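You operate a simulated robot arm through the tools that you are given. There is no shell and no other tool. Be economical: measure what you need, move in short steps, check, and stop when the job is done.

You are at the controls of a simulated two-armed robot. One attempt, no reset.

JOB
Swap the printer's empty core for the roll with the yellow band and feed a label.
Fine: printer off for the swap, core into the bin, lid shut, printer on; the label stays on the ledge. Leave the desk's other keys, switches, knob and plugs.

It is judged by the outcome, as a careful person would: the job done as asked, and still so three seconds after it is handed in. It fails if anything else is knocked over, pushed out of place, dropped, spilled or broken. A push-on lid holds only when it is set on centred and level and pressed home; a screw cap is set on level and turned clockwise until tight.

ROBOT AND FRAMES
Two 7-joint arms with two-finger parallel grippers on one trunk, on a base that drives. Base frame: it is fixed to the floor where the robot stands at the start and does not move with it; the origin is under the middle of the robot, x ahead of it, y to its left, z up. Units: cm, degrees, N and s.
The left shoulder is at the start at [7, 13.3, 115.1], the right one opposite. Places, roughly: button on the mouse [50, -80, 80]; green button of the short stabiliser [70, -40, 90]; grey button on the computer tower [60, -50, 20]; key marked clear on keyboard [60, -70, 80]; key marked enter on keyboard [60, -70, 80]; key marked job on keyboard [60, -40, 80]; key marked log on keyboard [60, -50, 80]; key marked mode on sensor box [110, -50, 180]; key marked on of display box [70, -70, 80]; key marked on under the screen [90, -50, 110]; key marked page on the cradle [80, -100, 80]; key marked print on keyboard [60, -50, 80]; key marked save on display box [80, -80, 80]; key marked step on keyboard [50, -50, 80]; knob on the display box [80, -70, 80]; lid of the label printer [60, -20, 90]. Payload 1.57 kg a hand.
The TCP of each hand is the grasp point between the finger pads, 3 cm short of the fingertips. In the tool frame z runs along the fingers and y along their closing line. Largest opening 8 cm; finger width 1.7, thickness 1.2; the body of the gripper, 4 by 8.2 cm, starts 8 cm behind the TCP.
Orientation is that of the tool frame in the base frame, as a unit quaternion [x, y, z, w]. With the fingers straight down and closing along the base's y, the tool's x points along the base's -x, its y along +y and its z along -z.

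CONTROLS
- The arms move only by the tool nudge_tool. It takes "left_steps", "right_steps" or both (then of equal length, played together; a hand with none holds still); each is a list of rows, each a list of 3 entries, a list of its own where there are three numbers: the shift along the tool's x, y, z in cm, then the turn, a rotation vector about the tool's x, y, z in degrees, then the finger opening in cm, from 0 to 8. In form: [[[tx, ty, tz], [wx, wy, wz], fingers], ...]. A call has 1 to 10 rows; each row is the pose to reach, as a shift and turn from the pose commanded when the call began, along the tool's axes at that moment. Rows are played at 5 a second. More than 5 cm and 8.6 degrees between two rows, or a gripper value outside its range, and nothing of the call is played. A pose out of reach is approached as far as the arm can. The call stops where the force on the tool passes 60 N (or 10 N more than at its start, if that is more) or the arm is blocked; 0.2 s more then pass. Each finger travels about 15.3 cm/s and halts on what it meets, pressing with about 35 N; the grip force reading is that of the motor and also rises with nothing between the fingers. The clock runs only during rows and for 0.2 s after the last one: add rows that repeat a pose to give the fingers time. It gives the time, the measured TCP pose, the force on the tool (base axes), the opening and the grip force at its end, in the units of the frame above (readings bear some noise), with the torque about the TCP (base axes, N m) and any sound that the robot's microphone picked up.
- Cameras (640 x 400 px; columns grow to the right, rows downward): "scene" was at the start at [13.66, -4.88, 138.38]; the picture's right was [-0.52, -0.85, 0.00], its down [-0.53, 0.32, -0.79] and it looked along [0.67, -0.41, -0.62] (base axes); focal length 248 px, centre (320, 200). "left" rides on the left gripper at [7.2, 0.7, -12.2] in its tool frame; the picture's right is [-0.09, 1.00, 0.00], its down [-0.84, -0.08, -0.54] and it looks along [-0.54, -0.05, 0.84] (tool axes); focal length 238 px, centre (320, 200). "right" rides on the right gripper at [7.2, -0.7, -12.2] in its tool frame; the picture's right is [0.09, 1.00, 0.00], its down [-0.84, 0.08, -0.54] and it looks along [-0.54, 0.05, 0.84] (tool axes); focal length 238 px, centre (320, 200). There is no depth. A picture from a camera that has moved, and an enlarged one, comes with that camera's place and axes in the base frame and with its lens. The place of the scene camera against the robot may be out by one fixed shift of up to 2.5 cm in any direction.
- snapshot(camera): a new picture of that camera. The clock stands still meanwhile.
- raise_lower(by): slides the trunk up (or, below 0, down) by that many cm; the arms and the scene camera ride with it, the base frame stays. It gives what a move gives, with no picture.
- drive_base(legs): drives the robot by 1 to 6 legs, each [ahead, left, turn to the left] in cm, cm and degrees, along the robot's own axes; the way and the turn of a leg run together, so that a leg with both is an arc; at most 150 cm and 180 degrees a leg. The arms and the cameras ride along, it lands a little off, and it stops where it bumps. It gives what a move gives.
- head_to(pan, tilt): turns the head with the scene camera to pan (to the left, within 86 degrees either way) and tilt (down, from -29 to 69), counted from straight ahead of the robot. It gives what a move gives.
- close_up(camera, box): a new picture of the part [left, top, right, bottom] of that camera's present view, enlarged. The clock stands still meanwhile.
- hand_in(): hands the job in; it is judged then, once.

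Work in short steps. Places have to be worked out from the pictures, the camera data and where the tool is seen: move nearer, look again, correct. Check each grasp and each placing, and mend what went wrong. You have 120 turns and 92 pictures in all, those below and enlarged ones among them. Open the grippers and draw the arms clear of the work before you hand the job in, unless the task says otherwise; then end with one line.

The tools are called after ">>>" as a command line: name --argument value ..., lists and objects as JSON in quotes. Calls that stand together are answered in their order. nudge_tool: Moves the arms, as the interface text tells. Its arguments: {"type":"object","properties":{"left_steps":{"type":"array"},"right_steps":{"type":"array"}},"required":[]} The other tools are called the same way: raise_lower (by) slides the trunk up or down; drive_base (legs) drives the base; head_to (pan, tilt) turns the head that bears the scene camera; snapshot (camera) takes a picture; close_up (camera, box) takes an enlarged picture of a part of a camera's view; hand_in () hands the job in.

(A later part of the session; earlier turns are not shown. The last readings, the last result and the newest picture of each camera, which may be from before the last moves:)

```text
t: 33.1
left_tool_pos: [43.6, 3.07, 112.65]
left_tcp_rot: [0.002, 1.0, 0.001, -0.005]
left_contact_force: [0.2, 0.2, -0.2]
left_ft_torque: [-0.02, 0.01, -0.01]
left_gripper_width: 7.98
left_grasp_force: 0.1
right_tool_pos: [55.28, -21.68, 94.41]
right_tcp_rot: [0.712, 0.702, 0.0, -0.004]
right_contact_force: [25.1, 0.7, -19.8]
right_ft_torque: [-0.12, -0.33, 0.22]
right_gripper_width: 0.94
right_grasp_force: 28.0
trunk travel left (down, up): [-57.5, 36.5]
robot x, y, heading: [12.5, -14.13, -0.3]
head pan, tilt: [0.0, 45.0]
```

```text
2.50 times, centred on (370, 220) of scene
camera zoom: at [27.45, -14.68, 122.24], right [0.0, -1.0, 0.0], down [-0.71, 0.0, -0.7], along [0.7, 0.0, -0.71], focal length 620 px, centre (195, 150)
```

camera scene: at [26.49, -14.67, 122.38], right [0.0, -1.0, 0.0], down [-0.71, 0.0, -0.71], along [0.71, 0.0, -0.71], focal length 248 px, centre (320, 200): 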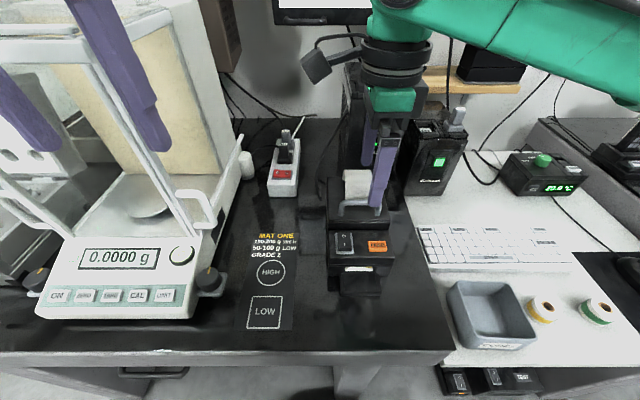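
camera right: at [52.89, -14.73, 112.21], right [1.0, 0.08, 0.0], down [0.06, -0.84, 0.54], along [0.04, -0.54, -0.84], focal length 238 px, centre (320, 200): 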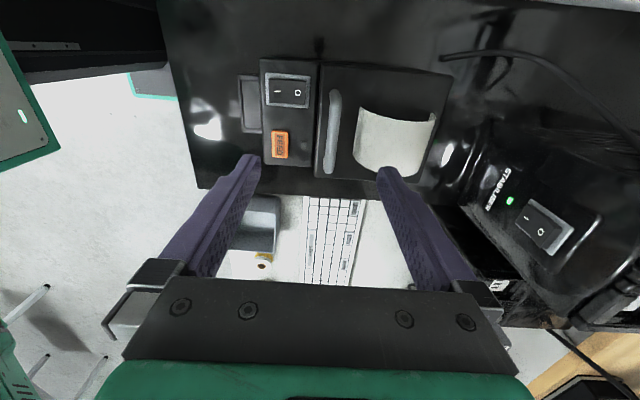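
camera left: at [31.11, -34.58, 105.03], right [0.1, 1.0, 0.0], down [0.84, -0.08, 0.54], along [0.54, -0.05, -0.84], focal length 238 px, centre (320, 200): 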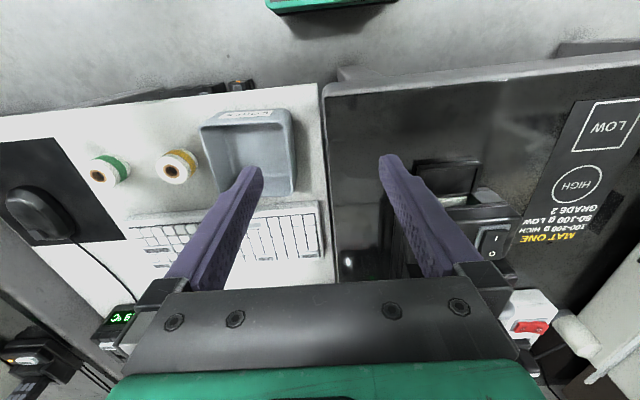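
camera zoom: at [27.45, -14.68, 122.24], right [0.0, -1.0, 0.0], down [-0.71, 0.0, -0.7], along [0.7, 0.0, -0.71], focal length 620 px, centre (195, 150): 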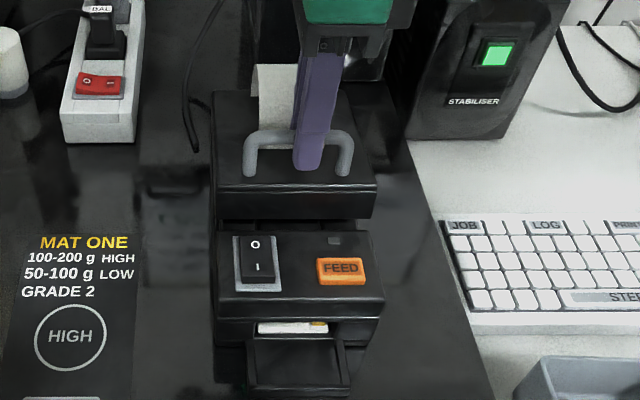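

The lid is hinged at the back (front edge lifts, the bar is drawn backward). Following the arc needs more reach, so I set the lid back down, release, and re-approach with the tool tilted forward and the trunk higher.

>>> nudge_tool --right_steps '[[[0, 0, 0.7], [0, 0, 0], 0.4], [[0, 0, 1.4], [0, 0, 0], 0.4], [[0, 0, 1.4], [0, 0, 0], 2.4], [[0, 0, 1.4], [0, 0, 0], 2.4], [[0, 0, -1.5], [0, 0, 0], 2.4], [[0, 0, -4], [0, 0, 0], 2.4]]'

>>> raise_lower --by 10

>>> nudge_tool --right_steps '[[[0, -1, 1], [-8, 0, 0], 2.4], [[0, -2, 3], [-16, 0, 0], 2.4], [[0, -2, 5], [-24, 0, 0], 2.4], [[0, -2, 7], [-30, 0, 0], 2.4], [[0, -2, 7], [-30, 0, 0], 2.4]]'

>>> snapshot --camera "right"

```text
t: 34.5
left_tool_pos: [42.84, 3.16, 112.87]
left_tcp_rot: [0.002, 1.0, 0.0, 0.0]
left_contact_force: [0.5, 0.0, 0.3]
left_ft_torque: [0.03, 0.04, -0.03]
left_gripper_width: 7.99
left_grasp_force: 0.1
right_tool_pos: [54.59, -21.85, 98.52]
right_tcp_rot: [0.713, 0.701, 0.003, -0.002]
right_contact_force: [0.3, 0.3, 0.4]
right_ft_torque: [0.02, 0.03, 0.0]
right_gripper_width: 2.42
right_grasp_force: 0.1
trunk travel left (down, up): [-57.5, 36.5]
robot x, y, heading: [12.15, -14.56, -0.4]
head pan, tilt: [0.0, 45.0]
```

```text
t: 35.8
left_tool_pos: [42.75, 3.19, 122.97]
left_tcp_rot: [0.002, 1.0, 0.0, 0.0]
left_contact_force: [0.3, -0.2, -0.2]
left_ft_torque: [0.01, 0.02, 0.03]
left_gripper_width: 7.96
left_grasp_force: 0.1
right_tool_pos: [54.38, -21.84, 108.64]
right_tcp_rot: [0.713, 0.701, 0.004, -0.001]
right_contact_force: [0.0, -1.1, -0.8]
right_ft_torque: [0.01, 0.05, 0.0]
right_gripper_width: 2.4
right_grasp_force: 0.0
trunk travel left (down, up): [-67.5, 26.5]
robot x, y, heading: [11.89, -14.3, -0.1]
head pan, tilt: [0.0, 45.0]
```

```text
t: 37.0
left_tool_pos: [42.77, 3.08, 122.9]
left_tcp_rot: [0.002, 1.0, 0.0, 0.0]
left_contact_force: [-0.1, 0.2, -0.2]
left_ft_torque: [0.0, 0.01, 0.04]
left_gripper_width: 8.01
left_grasp_force: 0.0
right_tool_pos: [53.11, -24.85, 104.47]
right_tcp_rot: [0.688, 0.678, 0.185, 0.182]
right_contact_force: [0.1, 0.2, -0.1]
right_ft_torque: [0.03, 0.0, -0.03]
right_gripper_width: 2.4
right_grasp_force: 0.0
right hand out of reach, approached as far as the arm can: row 3, 4, 5
trunk travel left (down, up): [-67.5, 26.5]
robot x, y, heading: [12.0, -14.41, -0.2]
head pan, tilt: [0.0, 45.0]
```

```text
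58 pictures are left
camera right: at [46.66, -17.7, 114.75], right [0.86, 0.08, 0.5], down [-0.21, -0.84, 0.5], along [0.46, -0.54, -0.71], focal length 238 px, centre (320, 200)
```

right: 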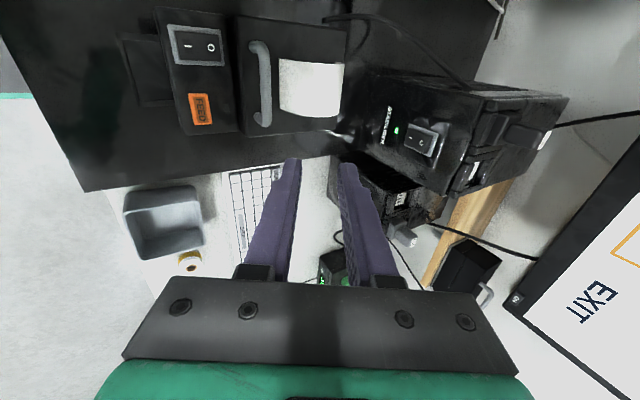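

The arm is limited when working across its body; the printer should lie ~20° to the right of the heading. I drive 9 cm left (left hand at z≈123 stays above everything) and retry the approach.

>>> drive_base --legs '[[0, 9, 0]]'

>>> nudge_tool --right_steps '[[[-2, 0, 0], [0, 0, 0], 2.4], [[-4, 0, 0], [0, 0, 0], 2.4], [[-6, 0, 0], [0, 0, 0], 2.4], [[-6, -1, 1], [0, 0, 0], 2.4], [[-6, -2, 2], [0, 0, 0], 2.4]]'

```text
t: 38.1
left_tool_pos: [42.74, 11.77, 122.95]
left_tcp_rot: [0.003, 1.0, 0.001, 0.0]
left_contact_force: [-0.5, 0.6, -0.4]
left_ft_torque: [0.01, 0.02, -0.02]
left_gripper_width: 7.99
left_grasp_force: 0.0
right_tool_pos: [53.13, -16.13, 104.56]
right_tcp_rot: [0.688, 0.678, 0.185, 0.181]
right_contact_force: [0.0, 0.9, 0.3]
right_ft_torque: [-0.02, -0.01, -0.03]
right_gripper_width: 2.42
right_grasp_force: 0.1
trunk travel left (down, up): [-67.5, 26.5]
robot x, y, heading: [12.17, -5.14, -0.4]
head pan, tilt: [0.0, 45.0]
```

```text
t: 39.3
left_tool_pos: [42.83, 12.05, 122.88]
left_tcp_rot: [0.003, 1.0, -0.001, 0.0]
left_contact_force: [-0.1, 0.1, 0.0]
left_ft_torque: [-0.01, -0.01, 0.0]
left_gripper_width: 8.02
left_grasp_force: 0.2
right_tool_pos: [54.12, -21.62, 102.65]
right_tcp_rot: [0.689, 0.677, 0.184, 0.181]
right_contact_force: [-0.2, -0.2, -0.4]
right_ft_torque: [-0.01, 0.0, 0.01]
right_gripper_width: 2.4
right_grasp_force: 0.0
right hand out of reach, approached as far as the arm can: row 4, 5
trunk travel left (down, up): [-67.5, 26.5]
robot x, y, heading: [12.22, -5.77, -0.3]
head pan, tilt: [0.0, 45.0]
```

The wrist was now too close/low for a forward tilt, which means the trunk should be lower (shoulder ≈98). I lift the hand 11 cm, then lower the trunk 12.

>>> nudge_tool --right_steps '[[[0, 1.5, -2.6], [0, 0, 0], 2.4], [[0, 3, -5.2], [0, 0, 0], 2.4], [[0, 4.5, -7.8], [0, 0, 0], 2.4], [[0, 5.5, -9.5], [0, 0, 0], 2.4]]'

>>> raise_lower --by -12

>>> close_up --camera "right" --box '[160, 0, 420, 200]'

```text
t: 40.3
left_tool_pos: [42.67, 11.99, 122.94]
left_tcp_rot: [0.002, 1.0, 0.001, 0.0]
left_contact_force: [1.0, 0.2, -0.3]
left_ft_torque: [-0.01, 0.01, -0.01]
left_gripper_width: 8.0
left_grasp_force: 0.0
right_tool_pos: [54.34, -21.57, 113.92]
right_tcp_rot: [0.688, 0.678, 0.185, 0.181]
right_contact_force: [0.0, 0.0, 0.0]
right_ft_torque: [0.02, -0.02, -0.02]
right_gripper_width: 2.38
right_grasp_force: 0.1
trunk travel left (down, up): [-67.5, 26.5]
robot x, y, heading: [12.72, -5.08, -0.2]
head pan, tilt: [0.0, 45.0]
```

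```text
t: 41.8
left_tool_pos: [42.78, 12.07, 110.96]
left_tcp_rot: [0.002, 1.0, 0.0, -0.001]
left_contact_force: [0.1, -0.6, 0.7]
left_ft_torque: [0.02, -0.04, -0.02]
left_gripper_width: 8.03
left_grasp_force: 0.0
right_tool_pos: [54.15, -21.5, 101.82]
right_tcp_rot: [0.689, 0.677, 0.185, 0.181]
right_contact_force: [-0.3, 1.0, 0.4]
right_ft_torque: [-0.01, 0.01, -0.01]
right_gripper_width: 2.37
right_grasp_force: 0.1
trunk travel left (down, up): [-55.5, 38.5]
robot x, y, heading: [12.05, -5.39, -0.3]
head pan, tilt: [0.0, 45.0]
```

```text
2.00 times, centred on (290, 100) of right
camera zoom: at [47.8, -14.35, 112.06], right [0.86, 0.08, 0.5], down [-0.22, -0.84, 0.5], along [0.46, -0.54, -0.71], focal length 477 px, centre (380, 400)
```

zoom: 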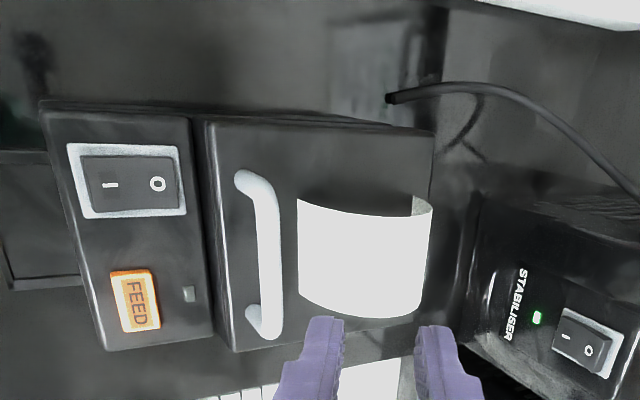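

>>> nudge_tool --right_steps '[[[0, -2.4, 1], [0, 0, 0], 1.8], [[0, -4.74, 2.1], [0, 0, 0], 1.8], [[0, -4.74, 4], [0, 0, 0], 1.8], [[0, -4.74, 5], [0, 0, 0], 1.8], [[0, -4.74, 5], [0, 0, 0], 1.8]]'

>>> close_up --camera "right" --box '[220, 60, 420, 220]'

```text
t: 43.0
left_tool_pos: [42.88, 11.91, 110.94]
left_tcp_rot: [0.002, 1.0, 0.0, 0.0]
left_contact_force: [1.0, 0.4, 0.5]
left_ft_torque: [-0.04, -0.02, -0.05]
left_gripper_width: 7.99
left_grasp_force: 0.1
right_tool_pos: [52.87, -21.51, 95.32]
right_tcp_rot: [0.688, 0.678, 0.185, 0.182]
right_contact_force: [0.4, 0.5, 0.8]
right_ft_torque: [0.03, 0.03, 0.02]
right_gripper_width: 1.77
right_grasp_force: 0.1
trunk travel left (down, up): [-55.5, 38.5]
robot x, y, heading: [12.16, -5.37, -0.3]
head pan, tilt: [0.0, 45.0]
```

```text
2.50 times, centred on (320, 140) of right
camera zoom: at [46.35, -14.34, 105.44], right [0.86, 0.08, 0.5], down [-0.22, -0.84, 0.5], along [0.46, -0.54, -0.71], focal length 596 px, centre (320, 350)
```

zoom: 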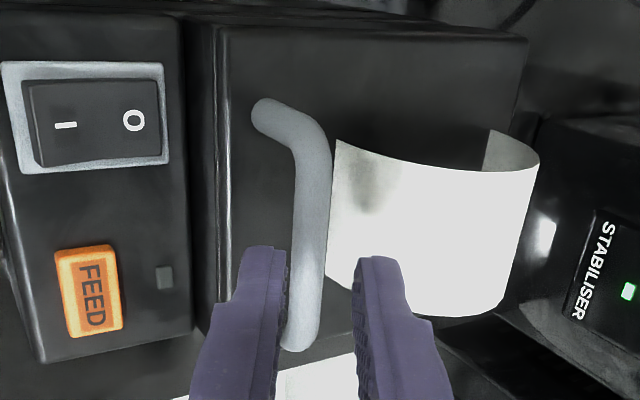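

>>> nudge_tool --right_steps '[[[0, -0.3, 0.8], [0, 0, 0], 1.8], [[0, -0.3, 1.4], [0, 0, 0], 1.8], [[0, -0.3, 1.4], [0, 0, 0], 0.4], [[0, -0.3, 1.4], [0, 0, 0], 0.4]]'

>>> close_up --camera "right" --box '[220, 60, 420, 220]'

```text
t: 44.0
left_tool_pos: [42.81, 12.02, 110.95]
left_tcp_rot: [0.002, 1.0, 0.001, 0.0]
left_contact_force: [0.0, 0.2, 0.0]
left_ft_torque: [-0.02, 0.02, -0.02]
left_gripper_width: 8.02
left_grasp_force: 0.1
right_tool_pos: [53.06, -21.49, 93.83]
right_tcp_rot: [0.688, 0.678, 0.185, 0.181]
right_contact_force: [-2.3, -0.6, 0.2]
right_ft_torque: [-0.13, 0.05, 0.04]
right_gripper_width: 0.94
right_grasp_force: 27.4
trunk travel left (down, up): [-55.5, 38.5]
robot x, y, heading: [12.17, -5.47, -0.4]
head pan, tilt: [0.0, 45.0]
```

```text
2.50 times, centred on (320, 140) of right
camera zoom: at [46.72, -14.37, 104.06], right [0.86, 0.08, 0.5], down [-0.22, -0.84, 0.5], along [0.46, -0.54, -0.71], focal length 596 px, centre (320, 350)
```

zoom: 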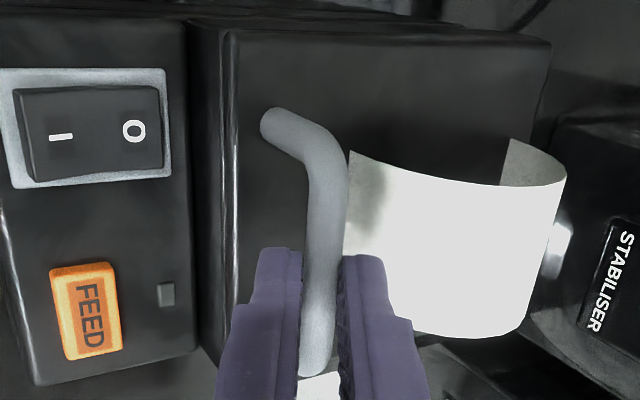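

Gripped well. From the earlier reaction force the hinge sits around [65, ·, 85]; I follow that arc for the first 20°.

>>> nudge_tool --right_steps '[[[0, 0.95, -0.49], [0, 0, 0], 0.4], [[0, 1.96, -0.87], [0, 0, 0], 0.4], [[0, 2.99, -1.16], [0, 0, 0], 0.4], [[0, 4.05, -1.35], [0, 0, 0], 0.4]]'

>>> snapshot --camera "scene"

```text
t: 45.0
left_tool_pos: [42.71, 11.96, 111.01]
left_tcp_rot: [0.002, 1.0, 0.0, 0.001]
left_contact_force: [0.2, -0.5, 0.4]
left_ft_torque: [0.01, -0.04, -0.03]
left_gripper_width: 7.99
left_grasp_force: 0.0
right_tool_pos: [56.09, -21.53, 96.97]
right_tcp_rot: [0.688, 0.677, 0.186, 0.182]
right_contact_force: [-1.0, -1.0, 0.6]
right_ft_torque: [-0.39, 0.04, -0.27]
right_gripper_width: 0.97
right_grasp_force: 27.5
trunk travel left (down, up): [-55.5, 38.5]
robot x, y, heading: [11.97, -5.14, -0.2]
head pan, tilt: [0.0, 45.0]
```

```text
54 pictures are left
camera scene: at [26.47, -5.82, 120.38], right [-0.01, -1.0, 0.0], down [-0.71, 0.0, -0.71], along [0.71, 0.0, -0.71], focal length 248 px, centre (320, 200)
```

scene: 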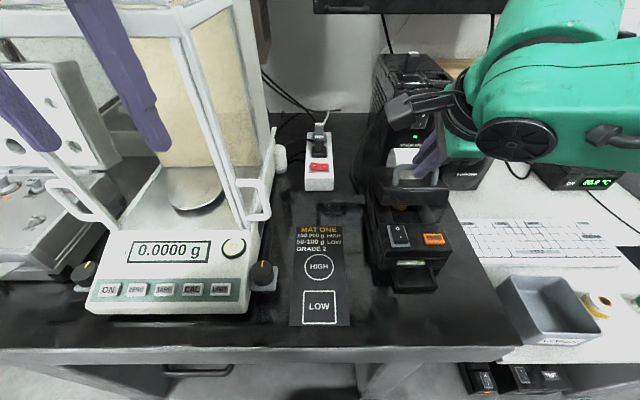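

Forces are nearly zero, so the arc is right. Continuing to about 50°.

>>> nudge_tool --right_steps '[[[0, 1.07, -0.11], [0, 0, 0], 0.4], [[0, 2.14, -0.11], [0, 0, 0], 0.4], [[0, 3.2, -0.03], [0, 0, 0], 0.4], [[0, 4.27, 0.14], [0, 0, 0], 0.4], [[0, 5.3, 0.42], [0, 0, 0], 0.4], [[0, 6.32, 0.77], [0, 0, 0], 0.4]]'

>>> close_up --camera "scene" --box '[340, 80, 500, 300]'

```text
t: 46.4
left_tool_pos: [42.76, 12.08, 111.02]
left_tcp_rot: [0.003, 1.0, 0.0, 0.001]
left_contact_force: [0.3, 0.5, -0.6]
left_ft_torque: [-0.03, -0.03, 0.0]
left_gripper_width: 8.0
left_grasp_force: 0.1
right_tool_pos: [61.84, -21.53, 99.53]
right_tcp_rot: [0.689, 0.677, 0.185, 0.182]
right_contact_force: [-0.1, -0.1, 4.3]
right_ft_torque: [-0.4, -0.06, -0.36]
right_gripper_width: 0.94
right_grasp_force: 27.7
trunk travel left (down, up): [-55.5, 38.5]
robot x, y, heading: [12.13, -5.6, -0.5]
head pan, tilt: [0.0, 45.0]
```

```text
1.82 times, centred on (420, 190) of scene
camera zoom: at [26.47, -5.77, 120.39], right [-0.01, -1.0, 0.0], down [-0.71, 0.0, -0.71], along [0.71, 0.0, -0.71], focal length 451 px, centre (138, 218)
```

zoom: 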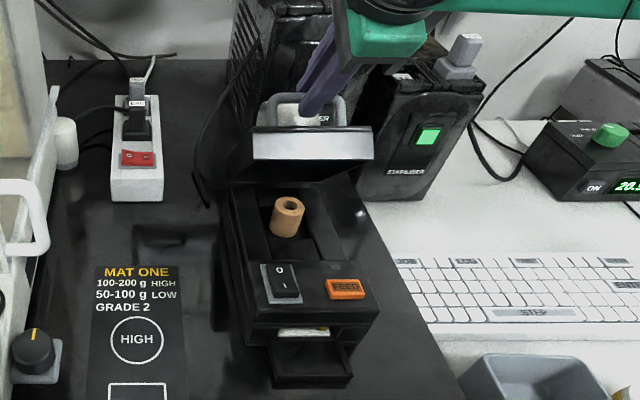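

The lid is at ~50° and a brown core is visible inside. To go further I reduce the tool's forward tilt by 10° about the bar, then use a short forward drive (bar motion is horizontal here).

>>> nudge_tool --right_steps '[[[0, 0.23, 0.02], [5, 0, 0], 0.4], [[0, 0.46, 0.04], [10, 0, 0], 0.4], [[0, 0.46, 0.04], [10, 0, 0], 0.4]]'

>>> drive_base --legs '[[3.2, 0, 0]]'

>>> snapshot --camera "scene"

```text
t: 47.2
left_tool_pos: [42.77, 12.04, 111.07]
left_tcp_rot: [0.003, 1.0, -0.001, 0.0]
left_contact_force: [-0.1, 0.7, 0.6]
left_ft_torque: [0.02, 0.01, -0.02]
left_gripper_width: 8.0
left_grasp_force: 0.1
right_tool_pos: [62.23, -21.54, 99.52]
right_tcp_rot: [0.702, 0.691, 0.124, 0.12]
right_contact_force: [-0.8, 2.4, 0.3]
right_ft_torque: [0.26, -0.02, -0.02]
right_gripper_width: 0.95
right_grasp_force: 27.5
trunk travel left (down, up): [-55.5, 38.5]
robot x, y, heading: [12.01, -5.49, -0.2]
head pan, tilt: [0.0, 45.0]
```

```text
t: 48.0
left_tool_pos: [45.84, 12.04, 110.93]
left_tcp_rot: [0.002, 1.0, 0.0, 0.002]
left_contact_force: [1.2, 0.0, 0.2]
left_ft_torque: [-0.04, 0.03, 0.0]
left_gripper_width: 8.0
left_grasp_force: 0.0
right_tool_pos: [65.35, -21.54, 99.6]
right_tcp_rot: [0.702, 0.691, 0.126, 0.121]
right_contact_force: [-0.6, 1.2, 5.7]
right_ft_torque: [0.29, 0.08, -0.02]
right_gripper_width: 0.98
right_grasp_force: 28.0
trunk travel left (down, up): [-55.5, 38.5]
robot x, y, heading: [15.34, -5.33, -0.1]
head pan, tilt: [0.0, 45.0]
```

```text
52 pictures are left
camera scene: at [29.6, -5.74, 120.38], right [0.0, -1.0, 0.0], down [-0.71, 0.0, -0.71], along [0.71, 0.0, -0.71], focal length 248 px, centre (320, 200)
```

scene: 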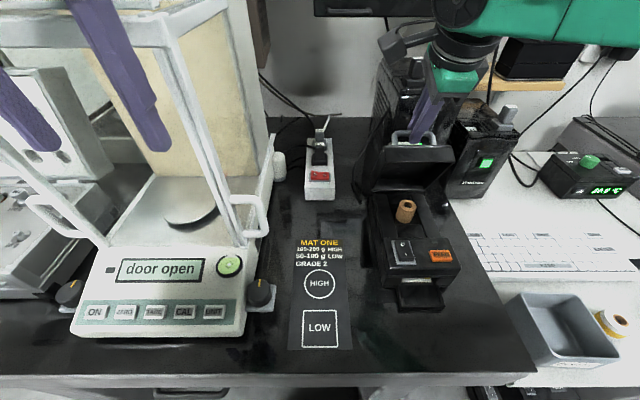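

The balance display changed to "door open" — I must check whether the left arm touched it before doing anything else.

>>> snapshot --camera "left"

>>> close_up --camera "scene" --box '[0, 0, 290, 340]'

```text
51 pictures are left
camera left: at [38.65, 12.76, 123.18], right [0.1, 1.0, 0.0], down [0.84, -0.08, 0.54], along [0.54, -0.05, -0.84], focal length 238 px, centre (320, 200)
```

left: 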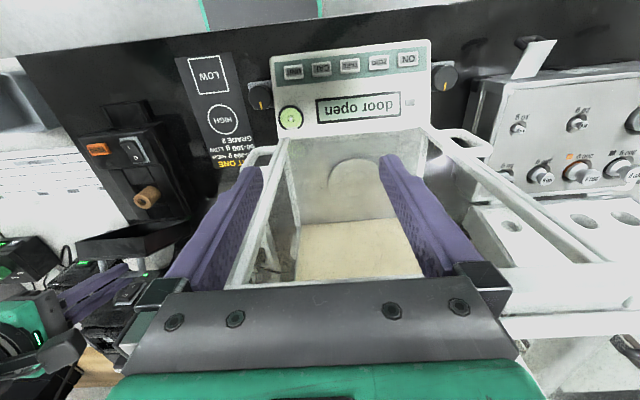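

```text
1.18 times, centred on (145, 170) of scene
camera zoom: at [29.6, -5.74, 120.38], right [0.0, -1.0, 0.0], down [-0.71, 0.0, -0.71], along [0.71, 0.0, -0.71], focal length 292 px, centre (526, 235)
```

zoom: 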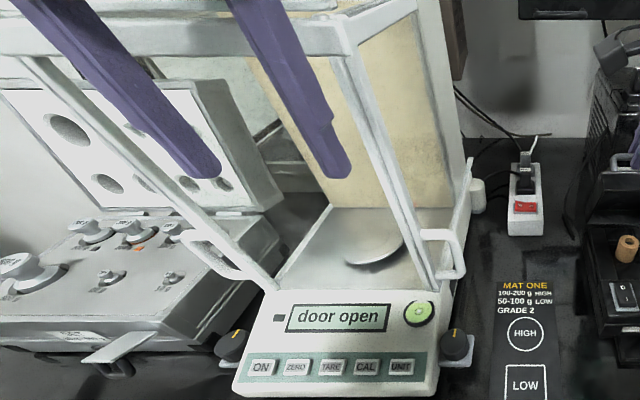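

The left fingers appear in front of the shield with no contact force, and the right door handle position hasn't changed (≈[48,1,96] before and after). I raise the left hand away and check the display again.

>>> nudge_tool --left_steps '[[[0, 0, -3], [0, 0, 0], 8], [[1, 0, -6], [0, 0, 0], 8], [[2, 0, -9], [0, 0, 0], 8]]'

>>> close_up --camera "scene" --box '[0, 0, 290, 340]'

```text
t: 48.8
left_tool_pos: [47.0, 9.33, 113.16]
left_tcp_rot: [0.002, 1.0, -0.001, 0.001]
left_contact_force: [-0.2, 0.1, 1.1]
left_ft_torque: [-0.01, 0.02, -0.01]
left_gripper_width: 7.99
left_grasp_force: 0.1
left hand out of reach, approached as far as the arm can: row 1, 2, 3
right_tool_pos: [65.37, -21.52, 99.66]
right_tcp_rot: [0.701, 0.691, 0.126, 0.121]
right_contact_force: [0.0, 2.0, 2.4]
right_ft_torque: [0.41, -0.05, 0.0]
right_gripper_width: 0.97
right_grasp_force: 27.9
trunk travel left (down, up): [-55.5, 38.5]
robot x, y, heading: [15.38, -5.09, -0.0]
head pan, tilt: [0.0, 45.0]
```

```text
1.18 times, centred on (145, 170) of scene
camera zoom: at [29.66, -5.77, 120.38], right [0.0, -1.0, 0.0], down [-0.71, 0.0, -0.71], along [0.71, 0.0, -0.71], focal length 292 px, centre (526, 235)
```

zoom: 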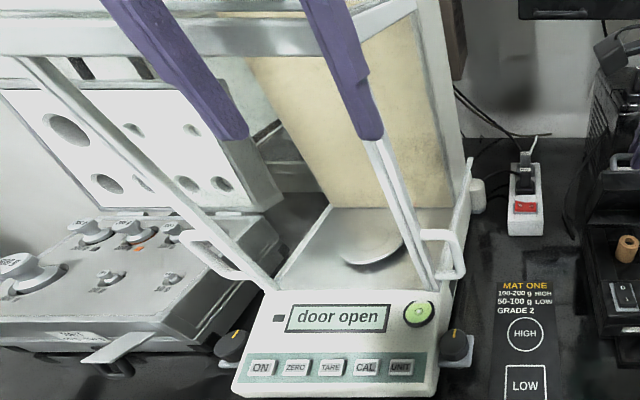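

>>> head_to --pan 55 --tilt 30

>>> snapshot --camera "scene"

```text
t: 50.1
left_tool_pos: [46.86, 9.39, 113.25]
left_tcp_rot: [0.003, 1.0, -0.001, 0.0]
left_contact_force: [0.0, 0.0, -0.3]
left_ft_torque: [0.01, 0.0, 0.02]
left_gripper_width: 8.0
left_grasp_force: 0.1
right_tool_pos: [65.44, -21.52, 99.71]
right_tcp_rot: [0.701, 0.691, 0.125, 0.12]
right_contact_force: [0.6, 2.4, 3.2]
right_ft_torque: [0.47, -0.04, 0.03]
right_gripper_width: 0.97
right_grasp_force: 27.7
trunk travel left (down, up): [-55.5, 38.5]
robot x, y, heading: [15.0, -5.25, -0.3]
head pan, tilt: [55.0, 30.0]
```

```text
48 pictures are left
camera scene: at [26.75, 1.67, 122.64], right [0.82, -0.58, 0.0], down [-0.29, -0.41, -0.87], along [0.5, 0.71, -0.5], focal length 248 px, centre (320, 200)
```

scene: 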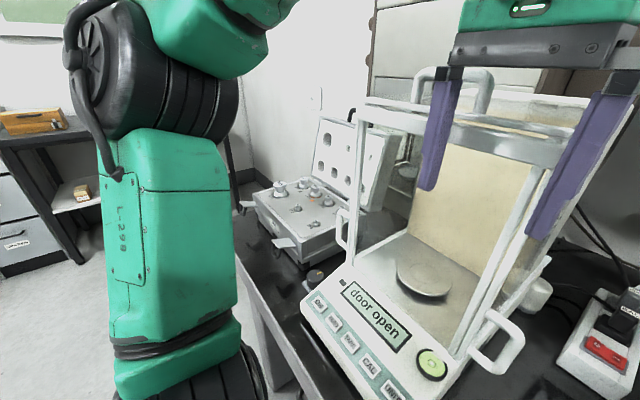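

>>> close_up --camera "scene" --box '[330, 30, 640, 260]'

```text
1.74 times, centred on (485, 145) of scene
camera zoom: at [26.75, 1.67, 122.64], right [0.82, -0.58, 0.0], down [-0.29, -0.41, -0.87], along [0.5, 0.71, -0.5], focal length 431 px, centre (33, 296)
```

zoom: 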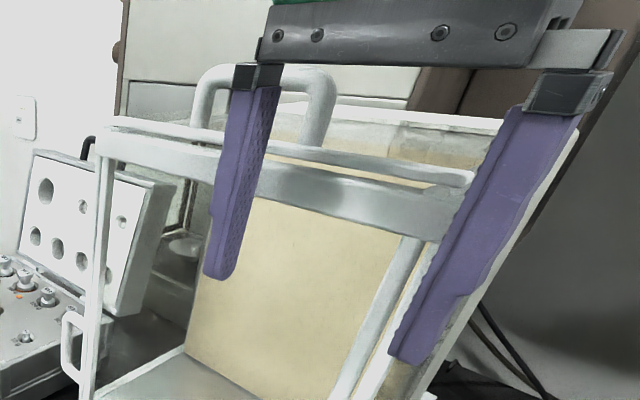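

The balance's sliding top door (loop handle on top) looks pushed back slightly by the left gripper's body; I'll restore that once the right hand is free. First finish opening the printer lid to about 75°.

>>> nudge_tool --right_steps '[[[0, 0.5, 0.25], [0, 0, 0], 0.4], [[0, 1.03, 0.53], [0, 0, 0], 0.4], [[0, 1.5, 0.83], [0, 0, 0], 0.4], [[0, 2.02, 1.16], [0, 0, 0], 0.4]]'

```text
t: 51.1
left_tool_pos: [47.13, 9.55, 113.24]
left_tcp_rot: [0.002, 1.0, -0.001, 0.0]
left_contact_force: [0.2, -0.4, -0.2]
left_ft_torque: [-0.02, -0.01, 0.04]
left_gripper_width: 7.98
left_grasp_force: 0.1
right_tool_pos: [67.79, -21.6, 99.21]
right_tcp_rot: [0.702, 0.691, 0.123, 0.12]
right_contact_force: [-2.4, 3.5, -4.7]
right_ft_torque: [-0.07, 0.12, -0.19]
right_gripper_width: 0.92
right_grasp_force: 27.8
trunk travel left (down, up): [-55.5, 38.5]
robot x, y, heading: [15.15, -5.27, -0.3]
head pan, tilt: [55.0, 30.0]
```

>>> nudge_tool --right_steps '[[[0, 0.5, 0.4], [0, 0, 0], 0.4], [[0, 0.96, 0.88], [0, 0, 0], 0.4], [[0, 1.5, 1.35], [0, 0, 0], 0.4]]'

>>> head_to --pan -10 --tilt 40

>>> close_up --camera "scene" --box '[200, 60, 420, 260]'

```text
t: 51.9
left_tool_pos: [46.98, 9.32, 113.16]
left_tcp_rot: [0.002, 1.0, 0.0, 0.0]
left_contact_force: [-0.4, 0.3, -0.2]
left_ft_torque: [-0.05, 0.0, -0.02]
left_gripper_width: 8.0
left_grasp_force: 0.1
right_tool_pos: [69.58, -21.51, 98.38]
right_tcp_rot: [0.702, 0.691, 0.124, 0.121]
right_contact_force: [-0.6, 0.1, -1.3]
right_ft_torque: [-0.04, 0.06, -0.14]
right_gripper_width: 0.96
right_grasp_force: 27.7
trunk travel left (down, up): [-55.5, 38.5]
robot x, y, heading: [15.13, -5.48, -0.3]
head pan, tilt: [55.0, 30.0]
```

```text
t: 53.2
left_tool_pos: [47.05, 9.4, 113.24]
left_tcp_rot: [0.001, 1.0, -0.001, 0.001]
left_contact_force: [0.7, -0.4, 0.0]
left_ft_torque: [-0.02, -0.01, 0.02]
left_gripper_width: 8.0
left_grasp_force: 0.0
right_tool_pos: [69.68, -21.52, 98.55]
right_tcp_rot: [0.702, 0.691, 0.124, 0.122]
right_contact_force: [2.0, -0.9, 2.0]
right_ft_torque: [-0.16, -0.06, -0.24]
right_gripper_width: 0.95
right_grasp_force: 27.9
trunk travel left (down, up): [-55.5, 38.5]
robot x, y, heading: [15.34, -5.39, -0.0]
head pan, tilt: [-10.0, 40.0]
```

```text
2.00 times, centred on (310, 160) of scene
camera zoom: at [29.93, -7.29, 121.11], right [-0.18, -0.98, 0.0], down [-0.63, 0.11, -0.77], along [0.75, -0.14, -0.64], focal length 496 px, centre (340, 280)
```

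zoom: 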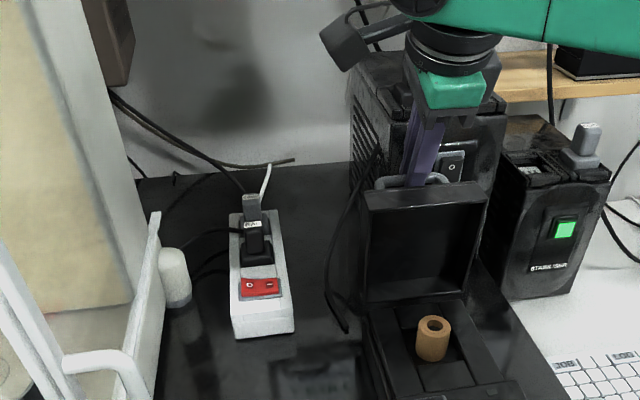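

The lid is about upright. I open the fingers slightly (still straddling the bar) to see whether it stays.

>>> nudge_tool --right_steps '[[[0, 0, 0], [0, 0, 0], 1.6], [[0, 0, 0], [0, 0, 0], 2.0], [[0, 0, 0], [0, 0, 0], 2.0]]'

>>> close_up --camera "right" --box '[200, 40, 440, 240]'

```text
t: 54.0
left_tool_pos: [46.99, 9.31, 113.26]
left_tcp_rot: [0.002, 1.0, 0.0, 0.001]
left_contact_force: [1.0, -1.1, 0.1]
left_ft_torque: [0.01, 0.02, 0.01]
left_gripper_width: 8.0
left_grasp_force: 0.0
right_tool_pos: [69.59, -21.58, 98.54]
right_tcp_rot: [0.702, 0.691, 0.125, 0.121]
right_contact_force: [1.1, -1.0, -0.2]
right_ft_torque: [0.0, 0.0, 0.01]
right_gripper_width: 1.99
right_grasp_force: 0.1
trunk travel left (down, up): [-55.5, 38.5]
robot x, y, heading: [15.54, -5.15, -0.3]
head pan, tilt: [-10.0, 40.0]
```

```text
2.00 times, centred on (320, 140) of right
camera zoom: at [65.02, -14.42, 109.76], right [0.94, 0.08, 0.34], down [-0.12, -0.84, 0.53], along [0.33, -0.54, -0.78], focal length 477 px, centre (320, 320)
```

zoom: 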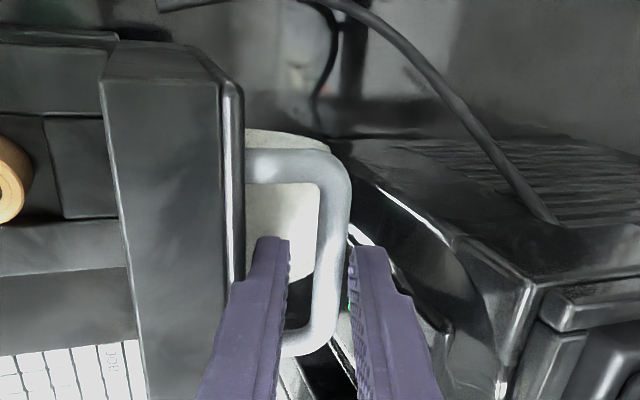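

The lid stays up by itself. I draw the fingers straight up off the bar.

>>> nudge_tool --right_steps '[[[0, 0.35, -0.94], [0, 0, 0], 2.0], [[0, 0.7, -1.9], [0, 0, 0], 2.0], [[0, 1.4, -3.8], [0, 0, 0], 2.0], [[0, 1.4, -5.5], [0, 0, 0], 2.0], [[0, 0.0, -8.0], [0, 0, 0], 2.0], [[0, -2.5, -11.0], [0, 0, 0], 2.0]]'

>>> close_up --camera "scene" --box '[200, 60, 420, 260]'

```text
t: 55.4
left_tool_pos: [46.83, 9.3, 113.19]
left_tcp_rot: [0.002, 1.0, 0.0, 0.001]
left_contact_force: [-0.1, -0.6, 0.4]
left_ft_torque: [0.02, -0.05, 0.01]
left_gripper_width: 8.02
left_grasp_force: 0.2
right_tool_pos: [63.16, -21.51, 108.15]
right_tcp_rot: [0.702, 0.691, 0.126, 0.121]
right_contact_force: [-0.8, -0.8, 0.4]
right_ft_torque: [0.03, 0.02, 0.0]
right_gripper_width: 2.01
right_grasp_force: 0.0
trunk travel left (down, up): [-55.5, 38.5]
robot x, y, heading: [15.03, -5.45, -0.3]
head pan, tilt: [-10.0, 40.0]
```

```text
2.00 times, centred on (310, 160) of scene
camera zoom: at [29.7, -7.27, 121.13], right [-0.18, -0.98, 0.0], down [-0.63, 0.11, -0.77], along [0.76, -0.14, -0.64], focal length 496 px, centre (340, 280)
```

zoom: 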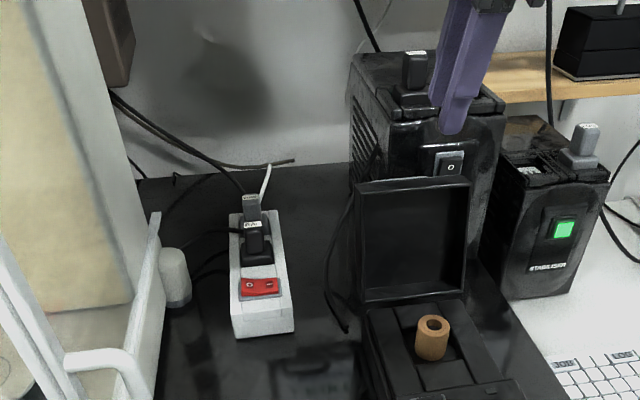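

The lid stands open. Now I bring the hand vertical above the core and look at it.

>>> nudge_tool --right_steps '[[[0, -2, 0.3], [7, 0, 0], 5], [[0, -4, 0.7], [14, 0, 0], 5], [[0, -5.7, 1.1], [20.2, 0, 0], 5], [[0, -5.7, 1.1], [20.2, 0, 0], 5]]'

>>> close_up --camera "right" --box '[200, 40, 440, 240]'

```text
t: 56.4
left_tool_pos: [46.96, 9.27, 113.21]
left_tcp_rot: [0.002, 1.0, 0.0, 0.001]
left_contact_force: [-1.5, -0.1, 0.0]
left_ft_torque: [-0.03, 0.03, 0.0]
left_gripper_width: 7.99
left_grasp_force: 0.0
right_tool_pos: [58.26, -21.4, 104.86]
right_tcp_rot: [0.712, 0.702, 0.002, -0.004]
right_contact_force: [0.6, -0.5, 0.2]
right_ft_torque: [-0.03, -0.01, 0.02]
right_gripper_width: 5.0
right_grasp_force: 0.1
trunk travel left (down, up): [-55.5, 38.5]
robot x, y, heading: [15.5, -5.17, -0.3]
head pan, tilt: [-10.0, 40.0]
```

```text
2.00 times, centred on (320, 140) of right
camera zoom: at [57.92, -14.46, 117.19], right [1.0, 0.08, 0.0], down [0.07, -0.84, 0.53], along [0.04, -0.53, -0.85], focal length 477 px, centre (320, 320)
```

zoom: 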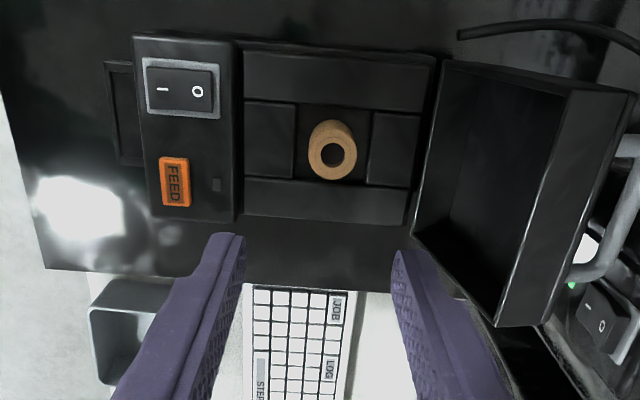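

The core stands upright in a shallow well, top ≈[59.05,-21.2,88]. I descend above it and look again.

>>> nudge_tool --right_steps '[[[0.1, 0.5, 3], [0, 0, 0], 5], [[0.2, 0.8, 6], [0, 0, 0], 5], [[0.2, 0.8, 10], [0, 0, 0], 5], [[0.2, 0.8, 12], [0, 0, 0], 5]]'

>>> close_up --camera "right" --box '[200, 40, 440, 240]'

```text
t: 57.4
left_tool_pos: [46.98, 9.42, 113.23]
left_tcp_rot: [0.002, 1.0, 0.0, 0.0]
left_contact_force: [0.0, 0.0, 0.9]
left_ft_torque: [0.03, 0.01, -0.01]
left_gripper_width: 8.0
left_grasp_force: 0.0
right_tool_pos: [59.34, -21.19, 92.95]
right_tcp_rot: [0.712, 0.703, 0.002, -0.004]
right_contact_force: [0.2, -0.5, 0.8]
right_ft_torque: [0.02, -0.01, 0.01]
right_gripper_width: 5.01
right_grasp_force: 0.0
trunk travel left (down, up): [-55.5, 38.5]
robot x, y, heading: [15.08, -5.27, -0.2]
head pan, tilt: [-10.0, 40.0]
```

```text
2.00 times, centred on (320, 140) of right
camera zoom: at [58.86, -14.27, 105.14], right [1.0, 0.08, 0.0], down [0.07, -0.84, 0.53], along [0.04, -0.53, -0.85], focal length 477 px, centre (320, 320)
```

zoom: 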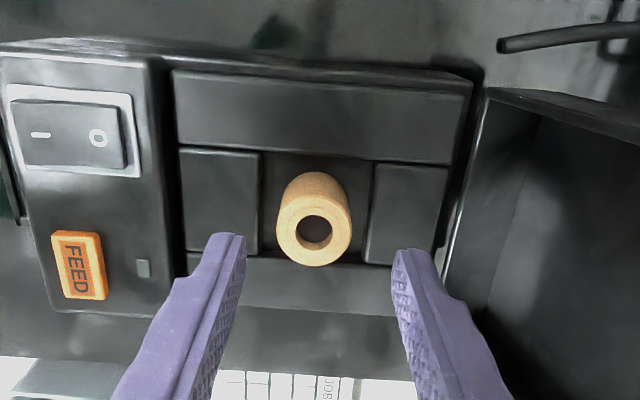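

>>> nudge_tool --right_steps '[[[0, -0.2, 1.5], [0, 0, 0], 5], [[0, -0.2, 2.8], [0, 0, 0], 5], [[0, -0.2, 3.6], [0, 0, 0], 5], [[0, -0.2, 3.6], [0, 0, 0], 2], [[0, -0.2, 3.6], [0, 0, 0], 1.5], [[0, -0.2, 3.6], [0, 0, 0], 1.5]]'

>>> close_up --camera "right" --box '[200, 40, 440, 240]'

```text
t: 58.8
left_tool_pos: [47.0, 9.25, 113.13]
left_tcp_rot: [0.001, 1.0, 0.0, 0.001]
left_contact_force: [0.4, 0.5, 0.4]
left_ft_torque: [0.05, -0.03, 0.01]
left_gripper_width: 7.99
left_grasp_force: 0.0
right_tool_pos: [59.04, -21.23, 89.44]
right_tcp_rot: [0.712, 0.702, 0.002, -0.004]
right_contact_force: [-0.2, 0.7, 1.2]
right_ft_torque: [-0.04, -0.02, -0.01]
right_gripper_width: 2.57
right_grasp_force: 34.8
trunk travel left (down, up): [-55.5, 38.5]
robot x, y, heading: [15.46, -5.4, -0.4]
head pan, tilt: [-10.0, 40.0]
```

```text
2.00 times, centred on (320, 140) of right
camera zoom: at [58.65, -14.13, 101.66], right [1.0, 0.08, 0.0], down [0.07, -0.84, 0.53], along [0.04, -0.53, -0.85], focal length 477 px, centre (320, 320)
```

zoom: 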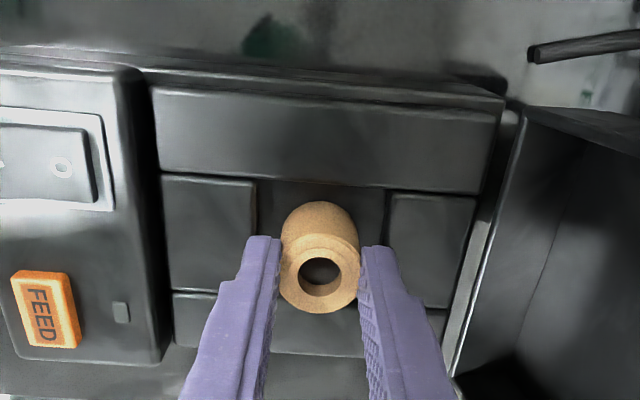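

Core gripped (2.57 cm). I lift it straight up and move it back toward the robot's side, then check the grasp and the empty well.

>>> nudge_tool --right_steps '[[[0, 0, -2], [0, 0, 0], 1.5], [[0, 0, -5], [0, 0, 0], 1.5], [[0, 0, -9], [0, 0, 0], 1.5], [[0, -3, -12], [0, 0, 0], 1.5], [[0, -6, -13], [0, 0, 0], 1.5]]'

>>> snapshot --camera "right"

>>> snapshot --camera "scene"

```text
t: 60.0
left_tool_pos: [46.79, 9.35, 113.2]
left_tcp_rot: [0.001, 1.0, 0.001, 0.001]
left_contact_force: [-0.9, 0.2, 0.0]
left_ft_torque: [-0.02, -0.03, -0.01]
left_gripper_width: 7.99
left_grasp_force: 0.1
right_tool_pos: [53.03, -21.22, 102.53]
right_tcp_rot: [0.712, 0.702, 0.002, -0.003]
right_contact_force: [-0.1, -0.1, -0.6]
right_ft_torque: [-0.02, -0.02, 0.01]
right_gripper_width: 2.58
right_grasp_force: 35.3
trunk travel left (down, up): [-55.5, 38.5]
robot x, y, heading: [15.43, -5.47, -0.1]
head pan, tilt: [-10.0, 40.0]
```

```text
40 pictures are left
camera right: at [52.61, -14.19, 114.78], right [1.0, 0.08, 0.0], down [0.07, -0.84, 0.53], along [0.04, -0.53, -0.85], focal length 238 px, centre (320, 200)
```

right: 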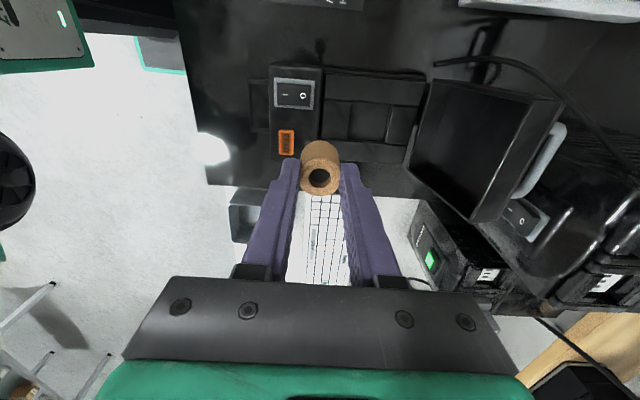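

```text
39 pictures are left
camera scene: at [29.81, -7.3, 121.12], right [-0.18, -0.98, 0.0], down [-0.63, 0.11, -0.77], along [0.75, -0.14, -0.64], focal length 248 px, centre (320, 200)
```

scene: 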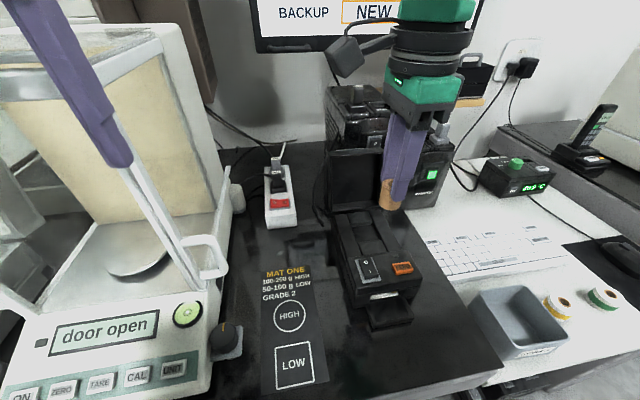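

The core is held and the well is empty. I back off and drive right so the right hand comes over the CORES bin (≈[40.7,-43]); the left hand leaves the balance by going straight back.

>>> drive_base --legs '[[-12.3, 0, 0], [0, -21.8, 0]]'

>>> head_to --pan 0 --tilt 40

>>> snapshot --camera "right"

>>> snapshot --camera "scene"

```text
t: 62.5
left_tool_pos: [34.64, -11.64, 113.26]
left_tcp_rot: [0.002, 1.0, -0.001, 0.0]
left_contact_force: [0.5, -0.1, -0.1]
left_ft_torque: [0.01, -0.02, -0.01]
left_gripper_width: 7.98
left_grasp_force: 0.1
right_tool_pos: [40.73, -42.34, 102.42]
right_tcp_rot: [0.712, 0.703, 0.003, -0.004]
right_contact_force: [-0.4, 0.0, 0.6]
right_ft_torque: [0.02, 0.01, -0.01]
right_gripper_width: 2.55
right_grasp_force: 34.8
trunk travel left (down, up): [-55.5, 38.5]
robot x, y, heading: [3.01, -26.46, -0.5]
head pan, tilt: [-10.0, 40.0]
```

```text
t: 63.2
left_tool_pos: [34.64, -11.65, 113.24]
left_tcp_rot: [0.002, 1.0, 0.0, 0.001]
left_contact_force: [-0.3, 0.3, -0.1]
left_ft_torque: [0.03, 0.0, -0.02]
left_gripper_width: 8.03
left_grasp_force: 0.0
right_tool_pos: [40.86, -42.29, 102.46]
right_tcp_rot: [0.712, 0.702, 0.002, -0.004]
right_contact_force: [0.0, -0.2, 0.4]
right_ft_torque: [-0.02, 0.0, 0.03]
right_gripper_width: 2.54
right_grasp_force: 35.1
trunk travel left (down, up): [-55.5, 38.5]
robot x, y, heading: [3.04, -26.39, -0.4]
head pan, tilt: [0.0, 40.0]
```

```text
38 pictures are left
camera right: at [40.44, -35.19, 114.71], right [1.0, 0.08, 0.0], down [0.07, -0.84, 0.53], along [0.04, -0.53, -0.85], focal length 238 px, centre (320, 200)
```

right: 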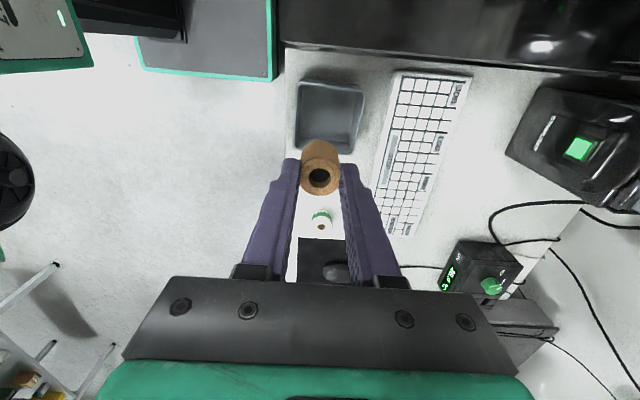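

```text
37 pictures are left
camera scene: at [17.75, -26.83, 121.1], right [-0.01, -1.0, 0.0], down [-0.64, 0.0, -0.77], along [0.77, 0.0, -0.64], focal length 248 px, centre (320, 200)
```

scene: 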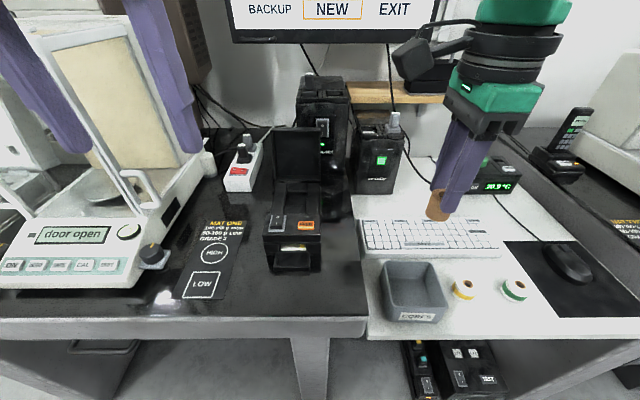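

The bin's opening is centred ≈[42,-42.3]. I lower the trunk 14 cm while above it and re-centre.

>>> nudge_tool --right_steps '[[[0, 0.6, 0], [0, 0, 0], 1.5], [[0, 1.1, 0], [0, 0, 0], 1.5]]'

>>> raise_lower --by -14

>>> snapshot --camera "right"

```text
t: 63.8
left_tool_pos: [34.69, -11.72, 113.11]
left_tcp_rot: [0.001, 1.0, 0.0, 0.0]
left_contact_force: [-0.4, -0.2, 0.7]
left_ft_torque: [0.04, -0.03, 0.02]
left_gripper_width: 8.03
left_grasp_force: 0.0
right_tool_pos: [42.09, -42.24, 102.41]
right_tcp_rot: [0.712, 0.702, 0.002, -0.005]
right_contact_force: [0.5, 0.2, -0.6]
right_ft_torque: [0.03, 0.0, 0.03]
right_gripper_width: 2.58
right_grasp_force: 35.1
trunk travel left (down, up): [-55.5, 38.5]
robot x, y, heading: [2.87, -25.9, -0.1]
head pan, tilt: [0.0, 40.0]
```

```text
t: 65.5
left_tool_pos: [34.57, -11.76, 99.15]
left_tcp_rot: [0.002, 1.0, 0.0, 0.001]
left_contact_force: [0.7, -0.2, -0.6]
left_ft_torque: [0.0, 0.03, -0.04]
left_gripper_width: 8.0
left_grasp_force: 0.1
right_tool_pos: [41.87, -42.17, 88.54]
right_tcp_rot: [0.712, 0.702, 0.002, -0.004]
right_contact_force: [-0.8, 1.2, -0.2]
right_ft_torque: [0.01, 0.0, 0.0]
right_gripper_width: 2.57
right_grasp_force: 34.5
trunk travel left (down, up): [-41.5, 52.5]
robot x, y, heading: [3.28, -26.5, -0.3]
head pan, tilt: [0.0, 40.0]
```

```text
36 pictures are left
camera right: at [41.5, -35.18, 100.75], right [1.0, 0.08, 0.0], down [0.07, -0.84, 0.53], along [0.04, -0.53, -0.85], focal length 238 px, centre (320, 200)
```

right: 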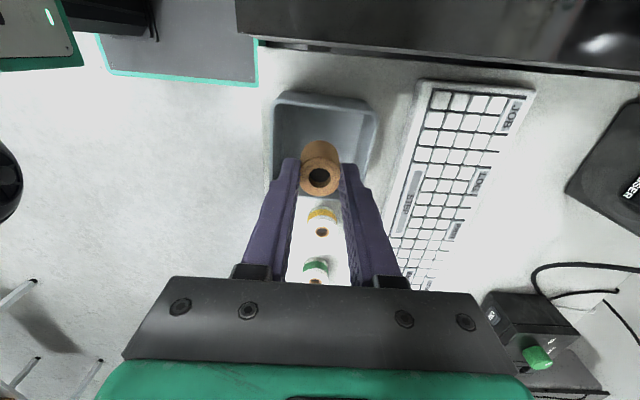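

>>> nudge_tool --right_steps '[[[0.3, 0, 2.5], [0, 0, 0], 1.5], [[0.3, 0, 5], [0, 0, 0], 1.5], [[0.3, 0, 6.5], [0, 0, 0], 1.5], [[0.3, 0, 7], [0, 0, 0], 1.5], [[0.3, 0, 7], [0, 0, 0], 3], [[0.3, 0, 7], [0, 0, 0], 4.6], [[0.3, 0, 7], [0, 0, 0], 4.6], [[0.3, 0, 3], [0, 0, 0], 4.6], [[0.3, 0, 0], [0, 0, 0], 4.6], [[0.3, 0, -3], [0, 0, 0], 4.6]]'

>>> snapshot --camera "right"

```text
t: 67.7
left_tool_pos: [34.64, -11.78, 99.19]
left_tcp_rot: [0.001, 1.0, 0.001, 0.001]
left_contact_force: [0.2, 0.0, -0.3]
left_ft_torque: [0.02, 0.01, -0.01]
left_gripper_width: 7.99
left_grasp_force: 0.1
right_tool_pos: [41.91, -42.08, 91.46]
right_tcp_rot: [0.712, 0.702, 0.002, -0.004]
right_contact_force: [-1.0, 0.4, 0.2]
right_ft_torque: [-0.03, -0.03, 0.0]
right_gripper_width: 4.61
right_grasp_force: 0.1
trunk travel left (down, up): [-41.5, 52.5]
robot x, y, heading: [2.87, -26.63, -0.1]
head pan, tilt: [0.0, 40.0]
```

```text
35 pictures are left
camera right: at [41.48, -34.98, 103.71], right [1.0, 0.08, 0.0], down [0.07, -0.84, 0.53], along [0.04, -0.53, -0.84], focal length 238 px, centre (320, 200)
```

right: 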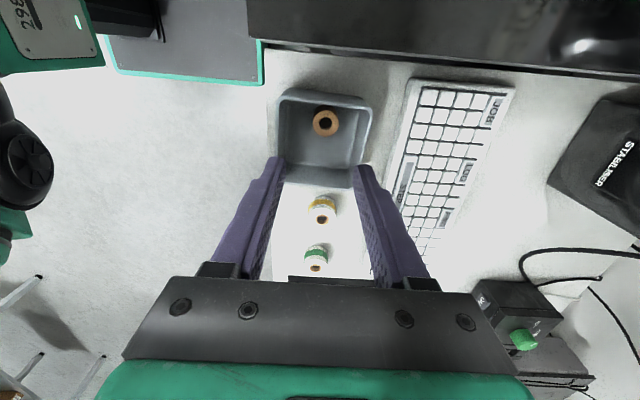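

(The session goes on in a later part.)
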